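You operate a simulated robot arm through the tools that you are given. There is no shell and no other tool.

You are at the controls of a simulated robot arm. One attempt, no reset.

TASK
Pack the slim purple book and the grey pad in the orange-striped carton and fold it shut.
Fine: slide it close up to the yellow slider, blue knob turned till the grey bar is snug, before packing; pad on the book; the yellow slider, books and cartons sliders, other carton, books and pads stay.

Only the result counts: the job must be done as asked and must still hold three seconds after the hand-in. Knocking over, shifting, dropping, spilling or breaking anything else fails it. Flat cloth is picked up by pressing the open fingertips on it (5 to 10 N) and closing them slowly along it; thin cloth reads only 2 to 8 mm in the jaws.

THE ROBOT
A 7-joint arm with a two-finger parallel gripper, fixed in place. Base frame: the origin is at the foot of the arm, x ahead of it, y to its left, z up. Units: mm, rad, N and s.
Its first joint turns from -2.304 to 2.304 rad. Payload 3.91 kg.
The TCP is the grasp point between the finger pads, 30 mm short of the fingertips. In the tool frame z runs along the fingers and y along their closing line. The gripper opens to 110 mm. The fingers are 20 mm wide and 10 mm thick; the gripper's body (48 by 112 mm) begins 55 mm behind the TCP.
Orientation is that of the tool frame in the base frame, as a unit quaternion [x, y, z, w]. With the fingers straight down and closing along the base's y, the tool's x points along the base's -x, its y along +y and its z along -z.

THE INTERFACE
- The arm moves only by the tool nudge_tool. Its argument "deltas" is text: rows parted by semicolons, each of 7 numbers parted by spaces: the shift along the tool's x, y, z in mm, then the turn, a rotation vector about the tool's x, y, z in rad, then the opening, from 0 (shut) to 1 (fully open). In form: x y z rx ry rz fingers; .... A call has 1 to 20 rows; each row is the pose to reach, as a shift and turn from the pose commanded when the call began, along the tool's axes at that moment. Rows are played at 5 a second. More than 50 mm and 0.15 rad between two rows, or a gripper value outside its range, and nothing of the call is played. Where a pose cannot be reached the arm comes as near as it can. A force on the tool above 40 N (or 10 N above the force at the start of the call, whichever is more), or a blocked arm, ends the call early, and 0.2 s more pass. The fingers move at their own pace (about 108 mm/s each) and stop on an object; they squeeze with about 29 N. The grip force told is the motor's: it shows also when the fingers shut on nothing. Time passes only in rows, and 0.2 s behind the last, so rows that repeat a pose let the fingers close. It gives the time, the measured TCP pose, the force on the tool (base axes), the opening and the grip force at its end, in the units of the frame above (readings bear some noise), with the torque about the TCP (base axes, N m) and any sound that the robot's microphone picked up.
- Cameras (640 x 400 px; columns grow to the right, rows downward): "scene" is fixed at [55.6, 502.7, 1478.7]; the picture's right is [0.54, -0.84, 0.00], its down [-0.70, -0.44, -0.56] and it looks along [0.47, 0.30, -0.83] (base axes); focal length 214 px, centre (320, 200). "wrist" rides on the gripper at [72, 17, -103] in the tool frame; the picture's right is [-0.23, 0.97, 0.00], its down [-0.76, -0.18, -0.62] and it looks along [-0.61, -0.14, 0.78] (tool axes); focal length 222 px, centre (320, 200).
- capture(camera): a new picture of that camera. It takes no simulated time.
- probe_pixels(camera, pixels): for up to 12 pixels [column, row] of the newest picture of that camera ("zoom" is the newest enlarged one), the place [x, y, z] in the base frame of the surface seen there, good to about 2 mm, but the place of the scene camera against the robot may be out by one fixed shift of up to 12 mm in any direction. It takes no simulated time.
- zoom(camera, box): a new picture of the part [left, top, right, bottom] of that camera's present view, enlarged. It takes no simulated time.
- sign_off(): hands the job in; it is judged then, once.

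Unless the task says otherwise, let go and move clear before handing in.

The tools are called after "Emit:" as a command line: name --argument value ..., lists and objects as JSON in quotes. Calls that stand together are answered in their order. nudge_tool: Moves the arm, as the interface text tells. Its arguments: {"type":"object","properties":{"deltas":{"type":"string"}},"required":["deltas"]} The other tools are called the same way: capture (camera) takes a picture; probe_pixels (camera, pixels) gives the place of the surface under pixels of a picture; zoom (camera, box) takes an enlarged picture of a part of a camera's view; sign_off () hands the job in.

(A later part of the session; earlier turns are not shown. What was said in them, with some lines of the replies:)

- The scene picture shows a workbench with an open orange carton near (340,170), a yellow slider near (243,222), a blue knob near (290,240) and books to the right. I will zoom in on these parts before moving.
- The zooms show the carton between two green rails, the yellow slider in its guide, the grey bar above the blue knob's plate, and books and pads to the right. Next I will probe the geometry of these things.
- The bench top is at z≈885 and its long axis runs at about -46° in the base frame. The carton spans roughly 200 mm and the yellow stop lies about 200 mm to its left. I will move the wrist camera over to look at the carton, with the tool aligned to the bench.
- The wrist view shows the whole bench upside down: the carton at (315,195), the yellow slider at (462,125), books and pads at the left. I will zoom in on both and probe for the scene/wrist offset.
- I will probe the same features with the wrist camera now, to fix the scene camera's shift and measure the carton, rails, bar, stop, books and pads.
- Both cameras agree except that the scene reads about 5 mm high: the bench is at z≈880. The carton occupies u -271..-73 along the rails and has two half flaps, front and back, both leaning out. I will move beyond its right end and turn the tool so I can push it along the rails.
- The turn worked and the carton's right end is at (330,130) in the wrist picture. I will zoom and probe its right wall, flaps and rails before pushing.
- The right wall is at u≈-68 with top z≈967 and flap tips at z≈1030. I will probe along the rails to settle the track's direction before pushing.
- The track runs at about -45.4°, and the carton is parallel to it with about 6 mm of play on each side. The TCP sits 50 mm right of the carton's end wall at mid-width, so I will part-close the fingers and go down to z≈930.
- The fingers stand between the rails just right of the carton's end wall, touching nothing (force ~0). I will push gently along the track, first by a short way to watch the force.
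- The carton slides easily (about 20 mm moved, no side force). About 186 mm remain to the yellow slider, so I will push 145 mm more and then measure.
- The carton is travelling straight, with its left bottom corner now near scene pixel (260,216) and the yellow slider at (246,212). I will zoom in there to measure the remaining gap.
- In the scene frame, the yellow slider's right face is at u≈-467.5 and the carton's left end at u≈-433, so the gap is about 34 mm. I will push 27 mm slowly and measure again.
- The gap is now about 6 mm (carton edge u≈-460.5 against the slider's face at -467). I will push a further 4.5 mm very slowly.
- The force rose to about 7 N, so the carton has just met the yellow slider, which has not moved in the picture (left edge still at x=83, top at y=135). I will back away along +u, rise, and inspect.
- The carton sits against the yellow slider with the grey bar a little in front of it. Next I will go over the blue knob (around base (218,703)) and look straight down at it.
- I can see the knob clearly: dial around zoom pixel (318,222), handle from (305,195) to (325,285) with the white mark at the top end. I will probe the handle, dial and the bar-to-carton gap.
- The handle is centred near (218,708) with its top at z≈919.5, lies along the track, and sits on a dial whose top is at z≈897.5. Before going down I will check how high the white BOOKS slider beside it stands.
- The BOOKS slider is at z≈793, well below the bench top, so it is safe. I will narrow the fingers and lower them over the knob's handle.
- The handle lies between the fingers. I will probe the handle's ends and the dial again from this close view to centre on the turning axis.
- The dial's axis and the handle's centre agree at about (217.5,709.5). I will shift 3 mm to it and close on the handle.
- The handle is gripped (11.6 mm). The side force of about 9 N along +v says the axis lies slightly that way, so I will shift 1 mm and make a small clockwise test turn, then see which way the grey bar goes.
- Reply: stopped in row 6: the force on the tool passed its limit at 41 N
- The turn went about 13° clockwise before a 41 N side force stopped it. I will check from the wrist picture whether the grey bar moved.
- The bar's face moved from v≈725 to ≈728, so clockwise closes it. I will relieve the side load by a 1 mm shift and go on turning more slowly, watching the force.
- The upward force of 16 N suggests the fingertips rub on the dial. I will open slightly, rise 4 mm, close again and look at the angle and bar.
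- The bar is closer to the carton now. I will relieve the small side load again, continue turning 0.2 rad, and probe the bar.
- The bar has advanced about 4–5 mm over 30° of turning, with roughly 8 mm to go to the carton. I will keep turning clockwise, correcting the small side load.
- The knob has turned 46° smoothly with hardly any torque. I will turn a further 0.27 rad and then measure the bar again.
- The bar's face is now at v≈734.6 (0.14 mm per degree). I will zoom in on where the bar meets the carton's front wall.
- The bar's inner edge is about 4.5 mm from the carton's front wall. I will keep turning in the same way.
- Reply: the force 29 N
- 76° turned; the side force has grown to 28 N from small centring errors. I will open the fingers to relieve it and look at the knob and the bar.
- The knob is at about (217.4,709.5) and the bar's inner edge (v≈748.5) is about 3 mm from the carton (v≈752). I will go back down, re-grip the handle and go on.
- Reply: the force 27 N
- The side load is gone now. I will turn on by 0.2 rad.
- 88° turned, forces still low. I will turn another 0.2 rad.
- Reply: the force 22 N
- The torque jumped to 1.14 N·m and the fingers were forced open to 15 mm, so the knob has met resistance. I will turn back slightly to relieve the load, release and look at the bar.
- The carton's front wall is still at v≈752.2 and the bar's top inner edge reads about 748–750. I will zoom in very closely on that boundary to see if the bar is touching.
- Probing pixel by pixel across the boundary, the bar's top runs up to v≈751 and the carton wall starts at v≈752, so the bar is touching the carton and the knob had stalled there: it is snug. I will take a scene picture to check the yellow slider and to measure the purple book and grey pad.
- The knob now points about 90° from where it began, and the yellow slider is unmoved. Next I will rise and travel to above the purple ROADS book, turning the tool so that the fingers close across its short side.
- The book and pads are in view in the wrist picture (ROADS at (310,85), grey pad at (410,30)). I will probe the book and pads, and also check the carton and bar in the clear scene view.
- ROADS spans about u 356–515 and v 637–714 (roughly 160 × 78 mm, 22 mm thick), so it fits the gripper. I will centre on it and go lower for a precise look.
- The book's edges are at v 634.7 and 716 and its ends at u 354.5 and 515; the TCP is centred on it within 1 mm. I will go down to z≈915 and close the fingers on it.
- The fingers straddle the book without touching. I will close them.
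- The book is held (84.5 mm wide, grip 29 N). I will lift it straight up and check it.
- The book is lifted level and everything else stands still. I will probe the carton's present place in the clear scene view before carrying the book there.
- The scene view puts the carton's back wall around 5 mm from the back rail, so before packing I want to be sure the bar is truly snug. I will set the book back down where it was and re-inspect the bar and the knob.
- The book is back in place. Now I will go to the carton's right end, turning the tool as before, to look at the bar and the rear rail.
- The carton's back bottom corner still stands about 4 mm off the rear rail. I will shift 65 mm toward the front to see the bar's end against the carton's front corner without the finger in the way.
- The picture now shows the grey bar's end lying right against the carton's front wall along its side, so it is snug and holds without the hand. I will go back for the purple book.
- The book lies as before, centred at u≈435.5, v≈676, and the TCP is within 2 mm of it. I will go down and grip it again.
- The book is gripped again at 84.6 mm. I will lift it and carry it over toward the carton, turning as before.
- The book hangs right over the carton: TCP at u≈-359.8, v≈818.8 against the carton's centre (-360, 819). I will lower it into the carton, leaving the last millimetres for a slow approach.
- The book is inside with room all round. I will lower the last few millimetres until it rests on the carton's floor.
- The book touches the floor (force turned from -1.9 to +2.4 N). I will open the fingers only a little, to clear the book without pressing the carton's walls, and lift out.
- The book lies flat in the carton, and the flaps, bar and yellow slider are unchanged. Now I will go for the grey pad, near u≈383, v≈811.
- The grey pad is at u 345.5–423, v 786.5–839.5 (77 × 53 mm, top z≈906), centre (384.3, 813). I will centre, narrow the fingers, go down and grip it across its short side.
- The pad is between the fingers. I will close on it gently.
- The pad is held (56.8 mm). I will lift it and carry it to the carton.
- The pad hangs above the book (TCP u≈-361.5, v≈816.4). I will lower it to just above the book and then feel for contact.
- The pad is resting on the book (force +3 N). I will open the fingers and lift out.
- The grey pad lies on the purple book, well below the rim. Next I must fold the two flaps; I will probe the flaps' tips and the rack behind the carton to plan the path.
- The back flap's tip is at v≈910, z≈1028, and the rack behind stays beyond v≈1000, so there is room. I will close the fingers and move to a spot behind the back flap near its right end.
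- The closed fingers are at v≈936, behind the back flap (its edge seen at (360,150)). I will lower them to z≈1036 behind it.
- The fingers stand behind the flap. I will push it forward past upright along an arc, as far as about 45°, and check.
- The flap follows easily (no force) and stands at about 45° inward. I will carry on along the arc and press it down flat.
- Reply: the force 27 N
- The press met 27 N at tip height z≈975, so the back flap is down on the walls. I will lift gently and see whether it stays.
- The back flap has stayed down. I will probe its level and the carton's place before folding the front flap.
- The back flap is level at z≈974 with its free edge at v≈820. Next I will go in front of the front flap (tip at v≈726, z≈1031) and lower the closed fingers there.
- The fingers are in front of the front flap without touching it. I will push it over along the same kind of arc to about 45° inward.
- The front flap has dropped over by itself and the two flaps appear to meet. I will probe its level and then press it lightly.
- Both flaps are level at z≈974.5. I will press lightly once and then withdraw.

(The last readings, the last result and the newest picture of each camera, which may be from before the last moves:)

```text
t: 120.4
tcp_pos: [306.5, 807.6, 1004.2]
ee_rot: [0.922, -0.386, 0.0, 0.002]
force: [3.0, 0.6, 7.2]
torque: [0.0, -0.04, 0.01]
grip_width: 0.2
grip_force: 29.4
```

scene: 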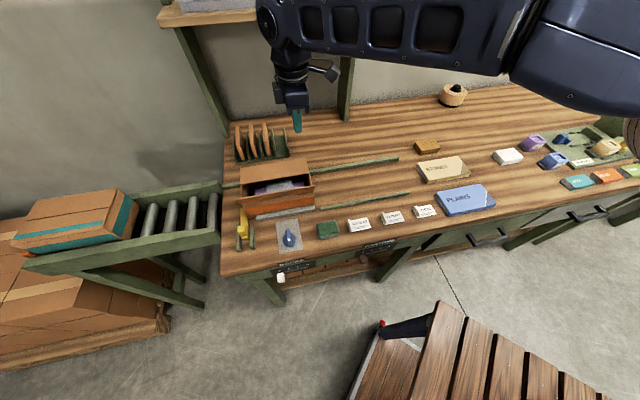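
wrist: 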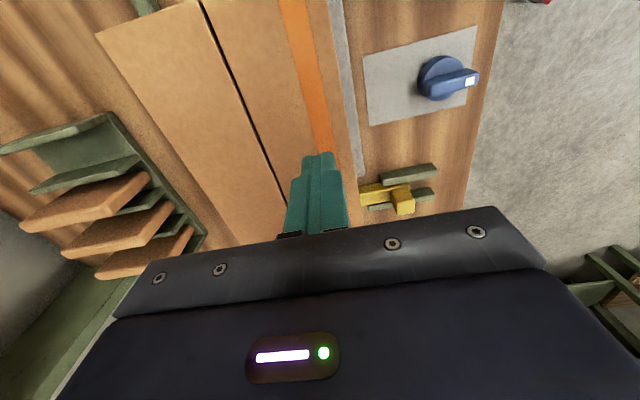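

Emit:
nudge_tool --deltas "0 0 -5 0 0 0 0; 0 0 -20 0 0 0 0; 0 0 -60 0 0 0 0; 0 0 -105 0 0 0 0; 0 0 -150 0 0 0 0; 40 0 -180 0 0 0 0; 85 0 -190 0 0 0 0; 130 0 -190 0 0 0 0; 175 20 -190 0 0 0 0; 215 50 -190 0 0 0 0; 255 80 -190 0 0 0 0; 290 110 -190 0 0 0 0; 320 140 -190 0 0 0 0"

Emit:
capture --camera "scene"

Emit:
zoom --camera "scene" --box '[220, 120, 330, 255]'

Emit:
capture --camera "wrist"

```text
t: 123.2
tcp_pos: [435.5, 481.9, 1194.5]
ee_rot: [0.923, -0.385, 0.001, 0.003]
force: [0.3, 0.1, -1.4]
torque: [-0.06, 0.01, -0.02]
grip_width: 0.1
grip_force: 29.3
```

```text
taken
```

scene: 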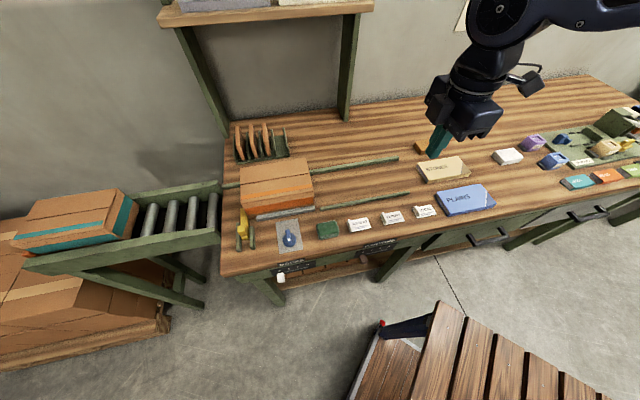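

```text
2.96 times, centred on (275, 188) of scene
```

zoom: 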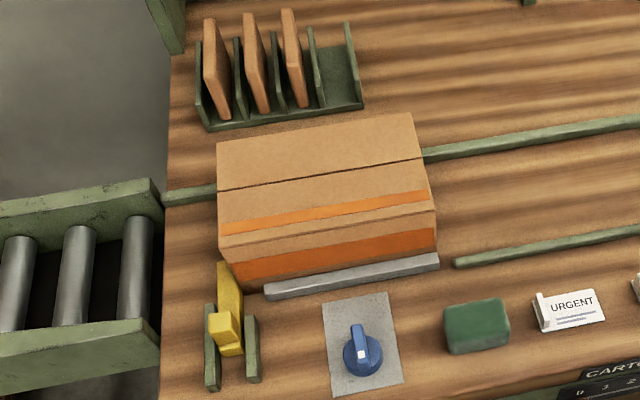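

```text
taken
```

wrist: 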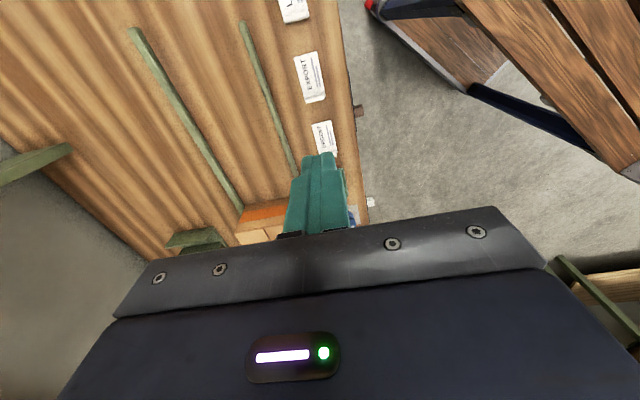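

The carton is shut and everything else looks in place. I will check the bar, carton and yellow slider once more at high zoom before handing in.

Emit:
zoom --camera "scene" --box '[240, 195, 280, 225]'

Emit:
probe_pixels --camera "zoom" --pixels '[[120, 220], [155, 290], [165, 320], [175, 322], [185, 315], [300, 300], [300, 320], [300, 340], [420, 290], [420, 300], [170, 330], [230, 250]]'

Emit:
zoom --camera "scene" --box '[290, 190, 330, 220]'

```text
13.33 times, centred on (260, 210) of scene
```

zoom: 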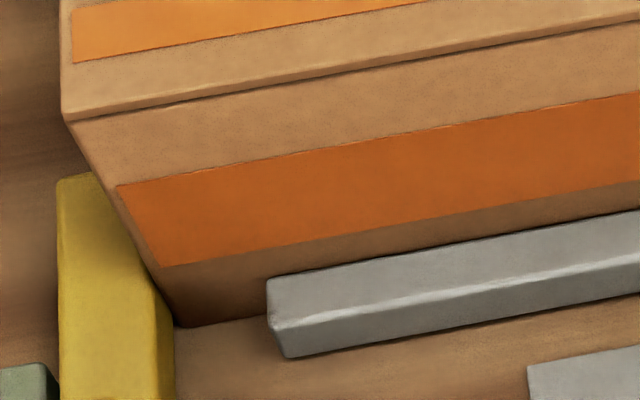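

```text
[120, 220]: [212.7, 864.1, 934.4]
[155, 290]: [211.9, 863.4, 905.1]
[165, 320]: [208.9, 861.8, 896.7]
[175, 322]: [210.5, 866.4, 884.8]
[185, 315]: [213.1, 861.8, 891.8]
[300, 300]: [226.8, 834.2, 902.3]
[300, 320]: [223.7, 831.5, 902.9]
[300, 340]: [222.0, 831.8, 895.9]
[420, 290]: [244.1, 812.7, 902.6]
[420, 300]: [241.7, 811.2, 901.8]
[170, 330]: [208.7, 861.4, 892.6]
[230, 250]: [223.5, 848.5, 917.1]
```

```text
13.33 times, centred on (310, 205) of scene
```

zoom: 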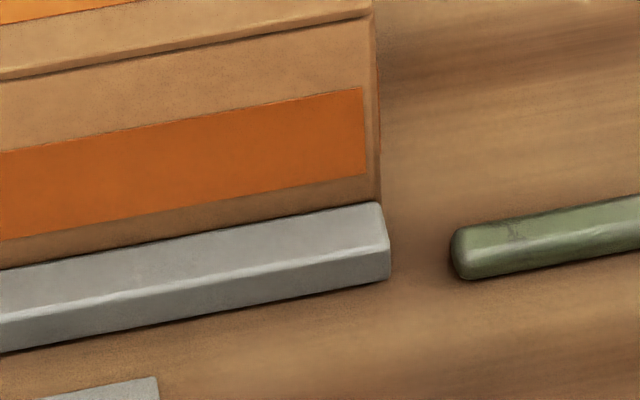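

The scene view shows the bar against the carton and the yellow slider unmoved. For certainty I will take the same close wrist view of the bar's end as before the packing.

Emit:
nudge_tool --deltas "-38 -31 0 0 0 0 0.3; -76 -63 0 0 0 0 0.7; -115 -95 0 0 0 0 1; -153 -126 0 0 0 0 1; -153 -126 45 0 0 0 1; -153 -126 90 0 0 0 1; -153 -126 135 0 0 0 1; -153 -126 176 0 0 0 1; -153 -126 176 0 0 0 1"

Emit:
capture --camera "wrist"

Emit:
zoom --camera "wrist" --box '[280, 130, 380, 220]'

```text
refused: row 3 steps farther than a row can; nothing moved
```

```text
taken
```

wrist: 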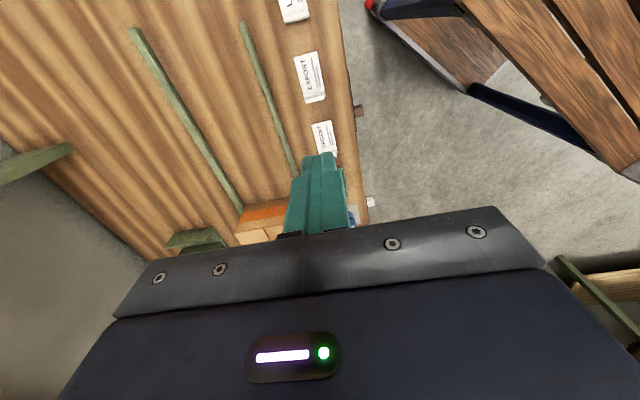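

```text
4.44 times, centred on (330, 175) of wrist
```

zoom: 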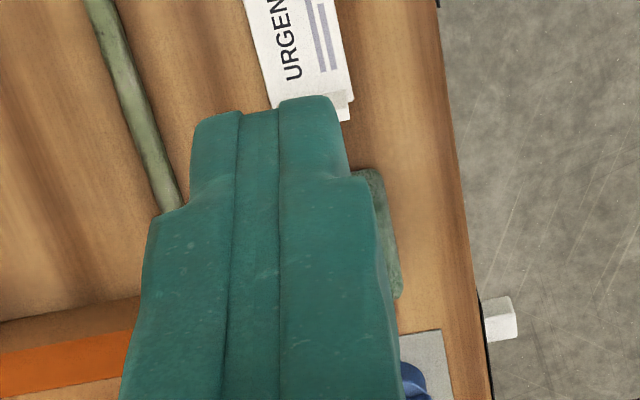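

The call was refused because one step slightly exceeded 50 mm, so nothing moved. I will repeat it with shorter steps.

Emit:
nudge_tool --deltas "-30 -25 0 0 0 0 0.3; -61 -50 0 0 0 0 0.7; -92 -76 0 0 0 0 1; -123 -101 0 0 0 0 1; -153 -126 0 0 0 0 1; -153 -126 45 0 0 0 1; -153 -126 90 0 0 0 1; -153 -126 135 0 0 0 1; -153 -126 176 0 0 0 1; -153 -126 176 0 0 0 1"

Emit:
capture --camera "wrist"

Emit:
zoom --camera "wrist" --box '[280, 130, 380, 220]'

```text
t: 125.4
tcp_pos: [413.9, 676.7, 1015.7]
ee_rot: [0.923, -0.386, 0.0, 0.003]
force: [-1.2, -0.6, 0.4]
torque: [0.01, 0.02, 0.01]
grip_width: 110.1
grip_force: 0.1
```

```text
taken
```

wrist: 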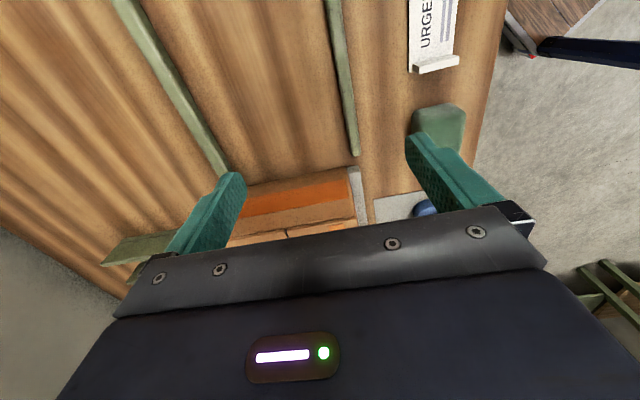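

```text
4.44 times, centred on (330, 175) of wrist
```

zoom: 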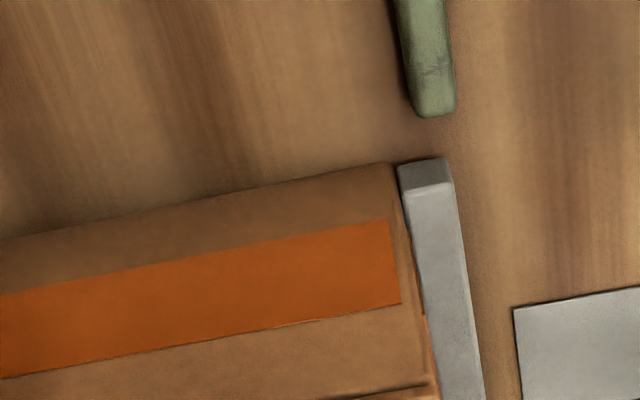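

Emit:
zoom --camera "wrist" --box '[335, 155, 365, 180]'

Emit:
probe_pixels --camera "zoom" --pixels '[[180, 190], [200, 190], [215, 190], [225, 190], [232, 190], [240, 190], [250, 190], [260, 190], [270, 190], [290, 190], [230, 160], [230, 230]]'

```text
16.00 times, centred on (350, 168) of wrist
```

zoom: 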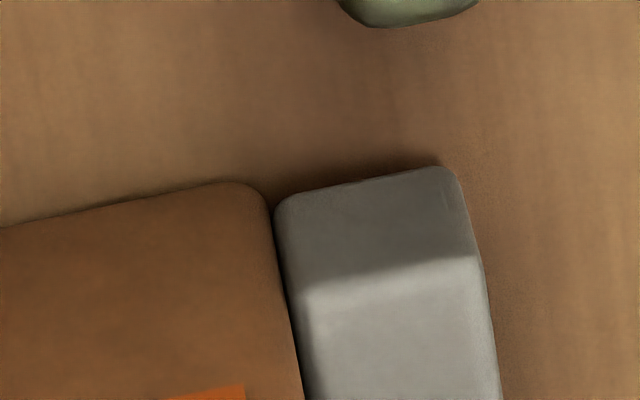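

```text
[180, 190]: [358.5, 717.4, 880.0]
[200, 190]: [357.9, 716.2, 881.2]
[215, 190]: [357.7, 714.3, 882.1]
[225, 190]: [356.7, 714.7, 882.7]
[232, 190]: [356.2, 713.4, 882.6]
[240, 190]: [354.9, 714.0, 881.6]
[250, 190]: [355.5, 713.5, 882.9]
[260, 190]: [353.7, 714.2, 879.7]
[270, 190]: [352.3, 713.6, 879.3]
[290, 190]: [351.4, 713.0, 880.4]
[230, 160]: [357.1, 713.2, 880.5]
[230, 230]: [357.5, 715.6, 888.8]
```

At 16× zoom the carton's wall (x≈270) and the bar (x≈274) meet with no gap, so the carton is still snug and was not shifted by the folding. I will rise clear and take a last overall look.

Emit:
nudge_tool --deltas "0 0 -45 0 0 0 1; 0 0 -90 0 0 0 1; 0 0 -135 0 0 0 1; 0 0 -180 0 0 0 1; 30 30 -195 0 0 0 1; 60 60 -195 0 0 0 1; 90 90 -195 0 0 0 1; 120 120 -195 0 0 0 1; 150 145 -195 0 0 0 1; 180 165 -195 0 0 0 1; 210 180 -195 0 0 0 1; 240 190 -195 0 0 0 1"

Emit:
capture --camera "scene"

Emit:
zoom --camera "scene" --box '[220, 120, 420, 285]'

Emit:
zoom --camera "scene" --box '[400, 100, 640, 240]'

```text
t: 128.0
tcp_pos: [446.7, 373.0, 1214.4]
ee_rot: [0.923, -0.386, 0.0, 0.002]
force: [0.4, -0.2, -0.1]
torque: [-0.03, 0.01, -0.01]
grip_width: 110.0
grip_force: 0.0
```

```text
taken
```

scene: 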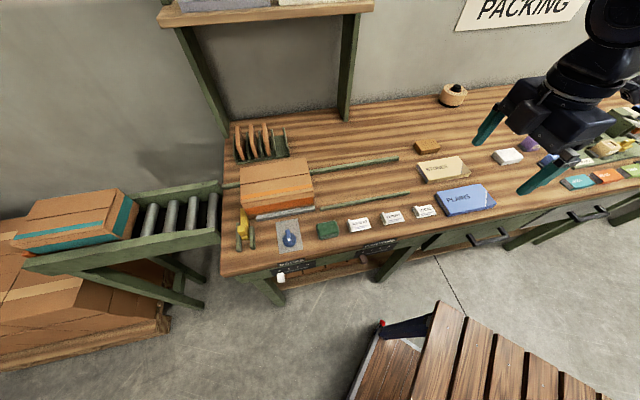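

```text
2.42 times, centred on (320, 202) of scene
```

zoom: 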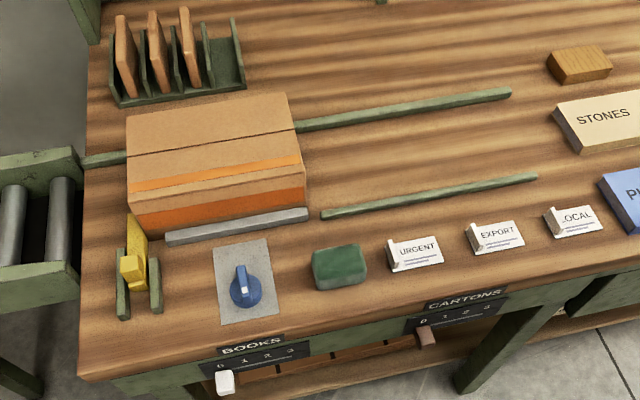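

```text
2.67 times, centred on (520, 170) of scene
```

zoom: 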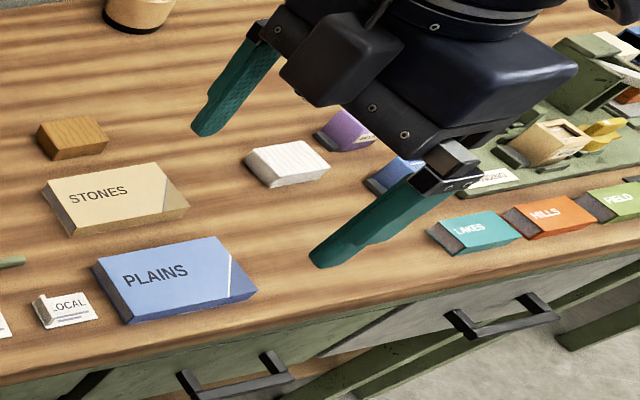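

The last pictures show the carton shut at (276,185), with the bar snug against it and the yellow slider in place. The BOOKS and CARTONS sliders, the other books, the white pad and the other carton are unmoved, and the arm is clear and holding nothing. I am handing the job in.

Emit:
sign_off

```text
The job is handed in.
```

I've handed the job in. The purple ROADS book and the grey pad are in the orange-striped carton with the pad on top of the book, and both flaps are folded flat.

- **Carton position:** It sits right up against the yellow slider. The carton met the slider with about 7 N as I pushed it along, but the slider did not move.
- **Grey bar:** I turned the blue knob about 90° clockwise, until it resisted. The bar touches the carton's front wall, which I checked up close both before packing and after closing. The carton's back wall is still about 4 mm off the rear rail, so the carton is not clamped against it.
- **Purple book:** I picked it up once, then set it back in its place to re-check the bar before packing it. That was only a pause; nothing else was touched.
- **Everything else:** In the last pictures the BOOKS and CARTONS sliders, the other books and carton, and the white pad are where they started.

The arm is clear of the bench and holding nothing.
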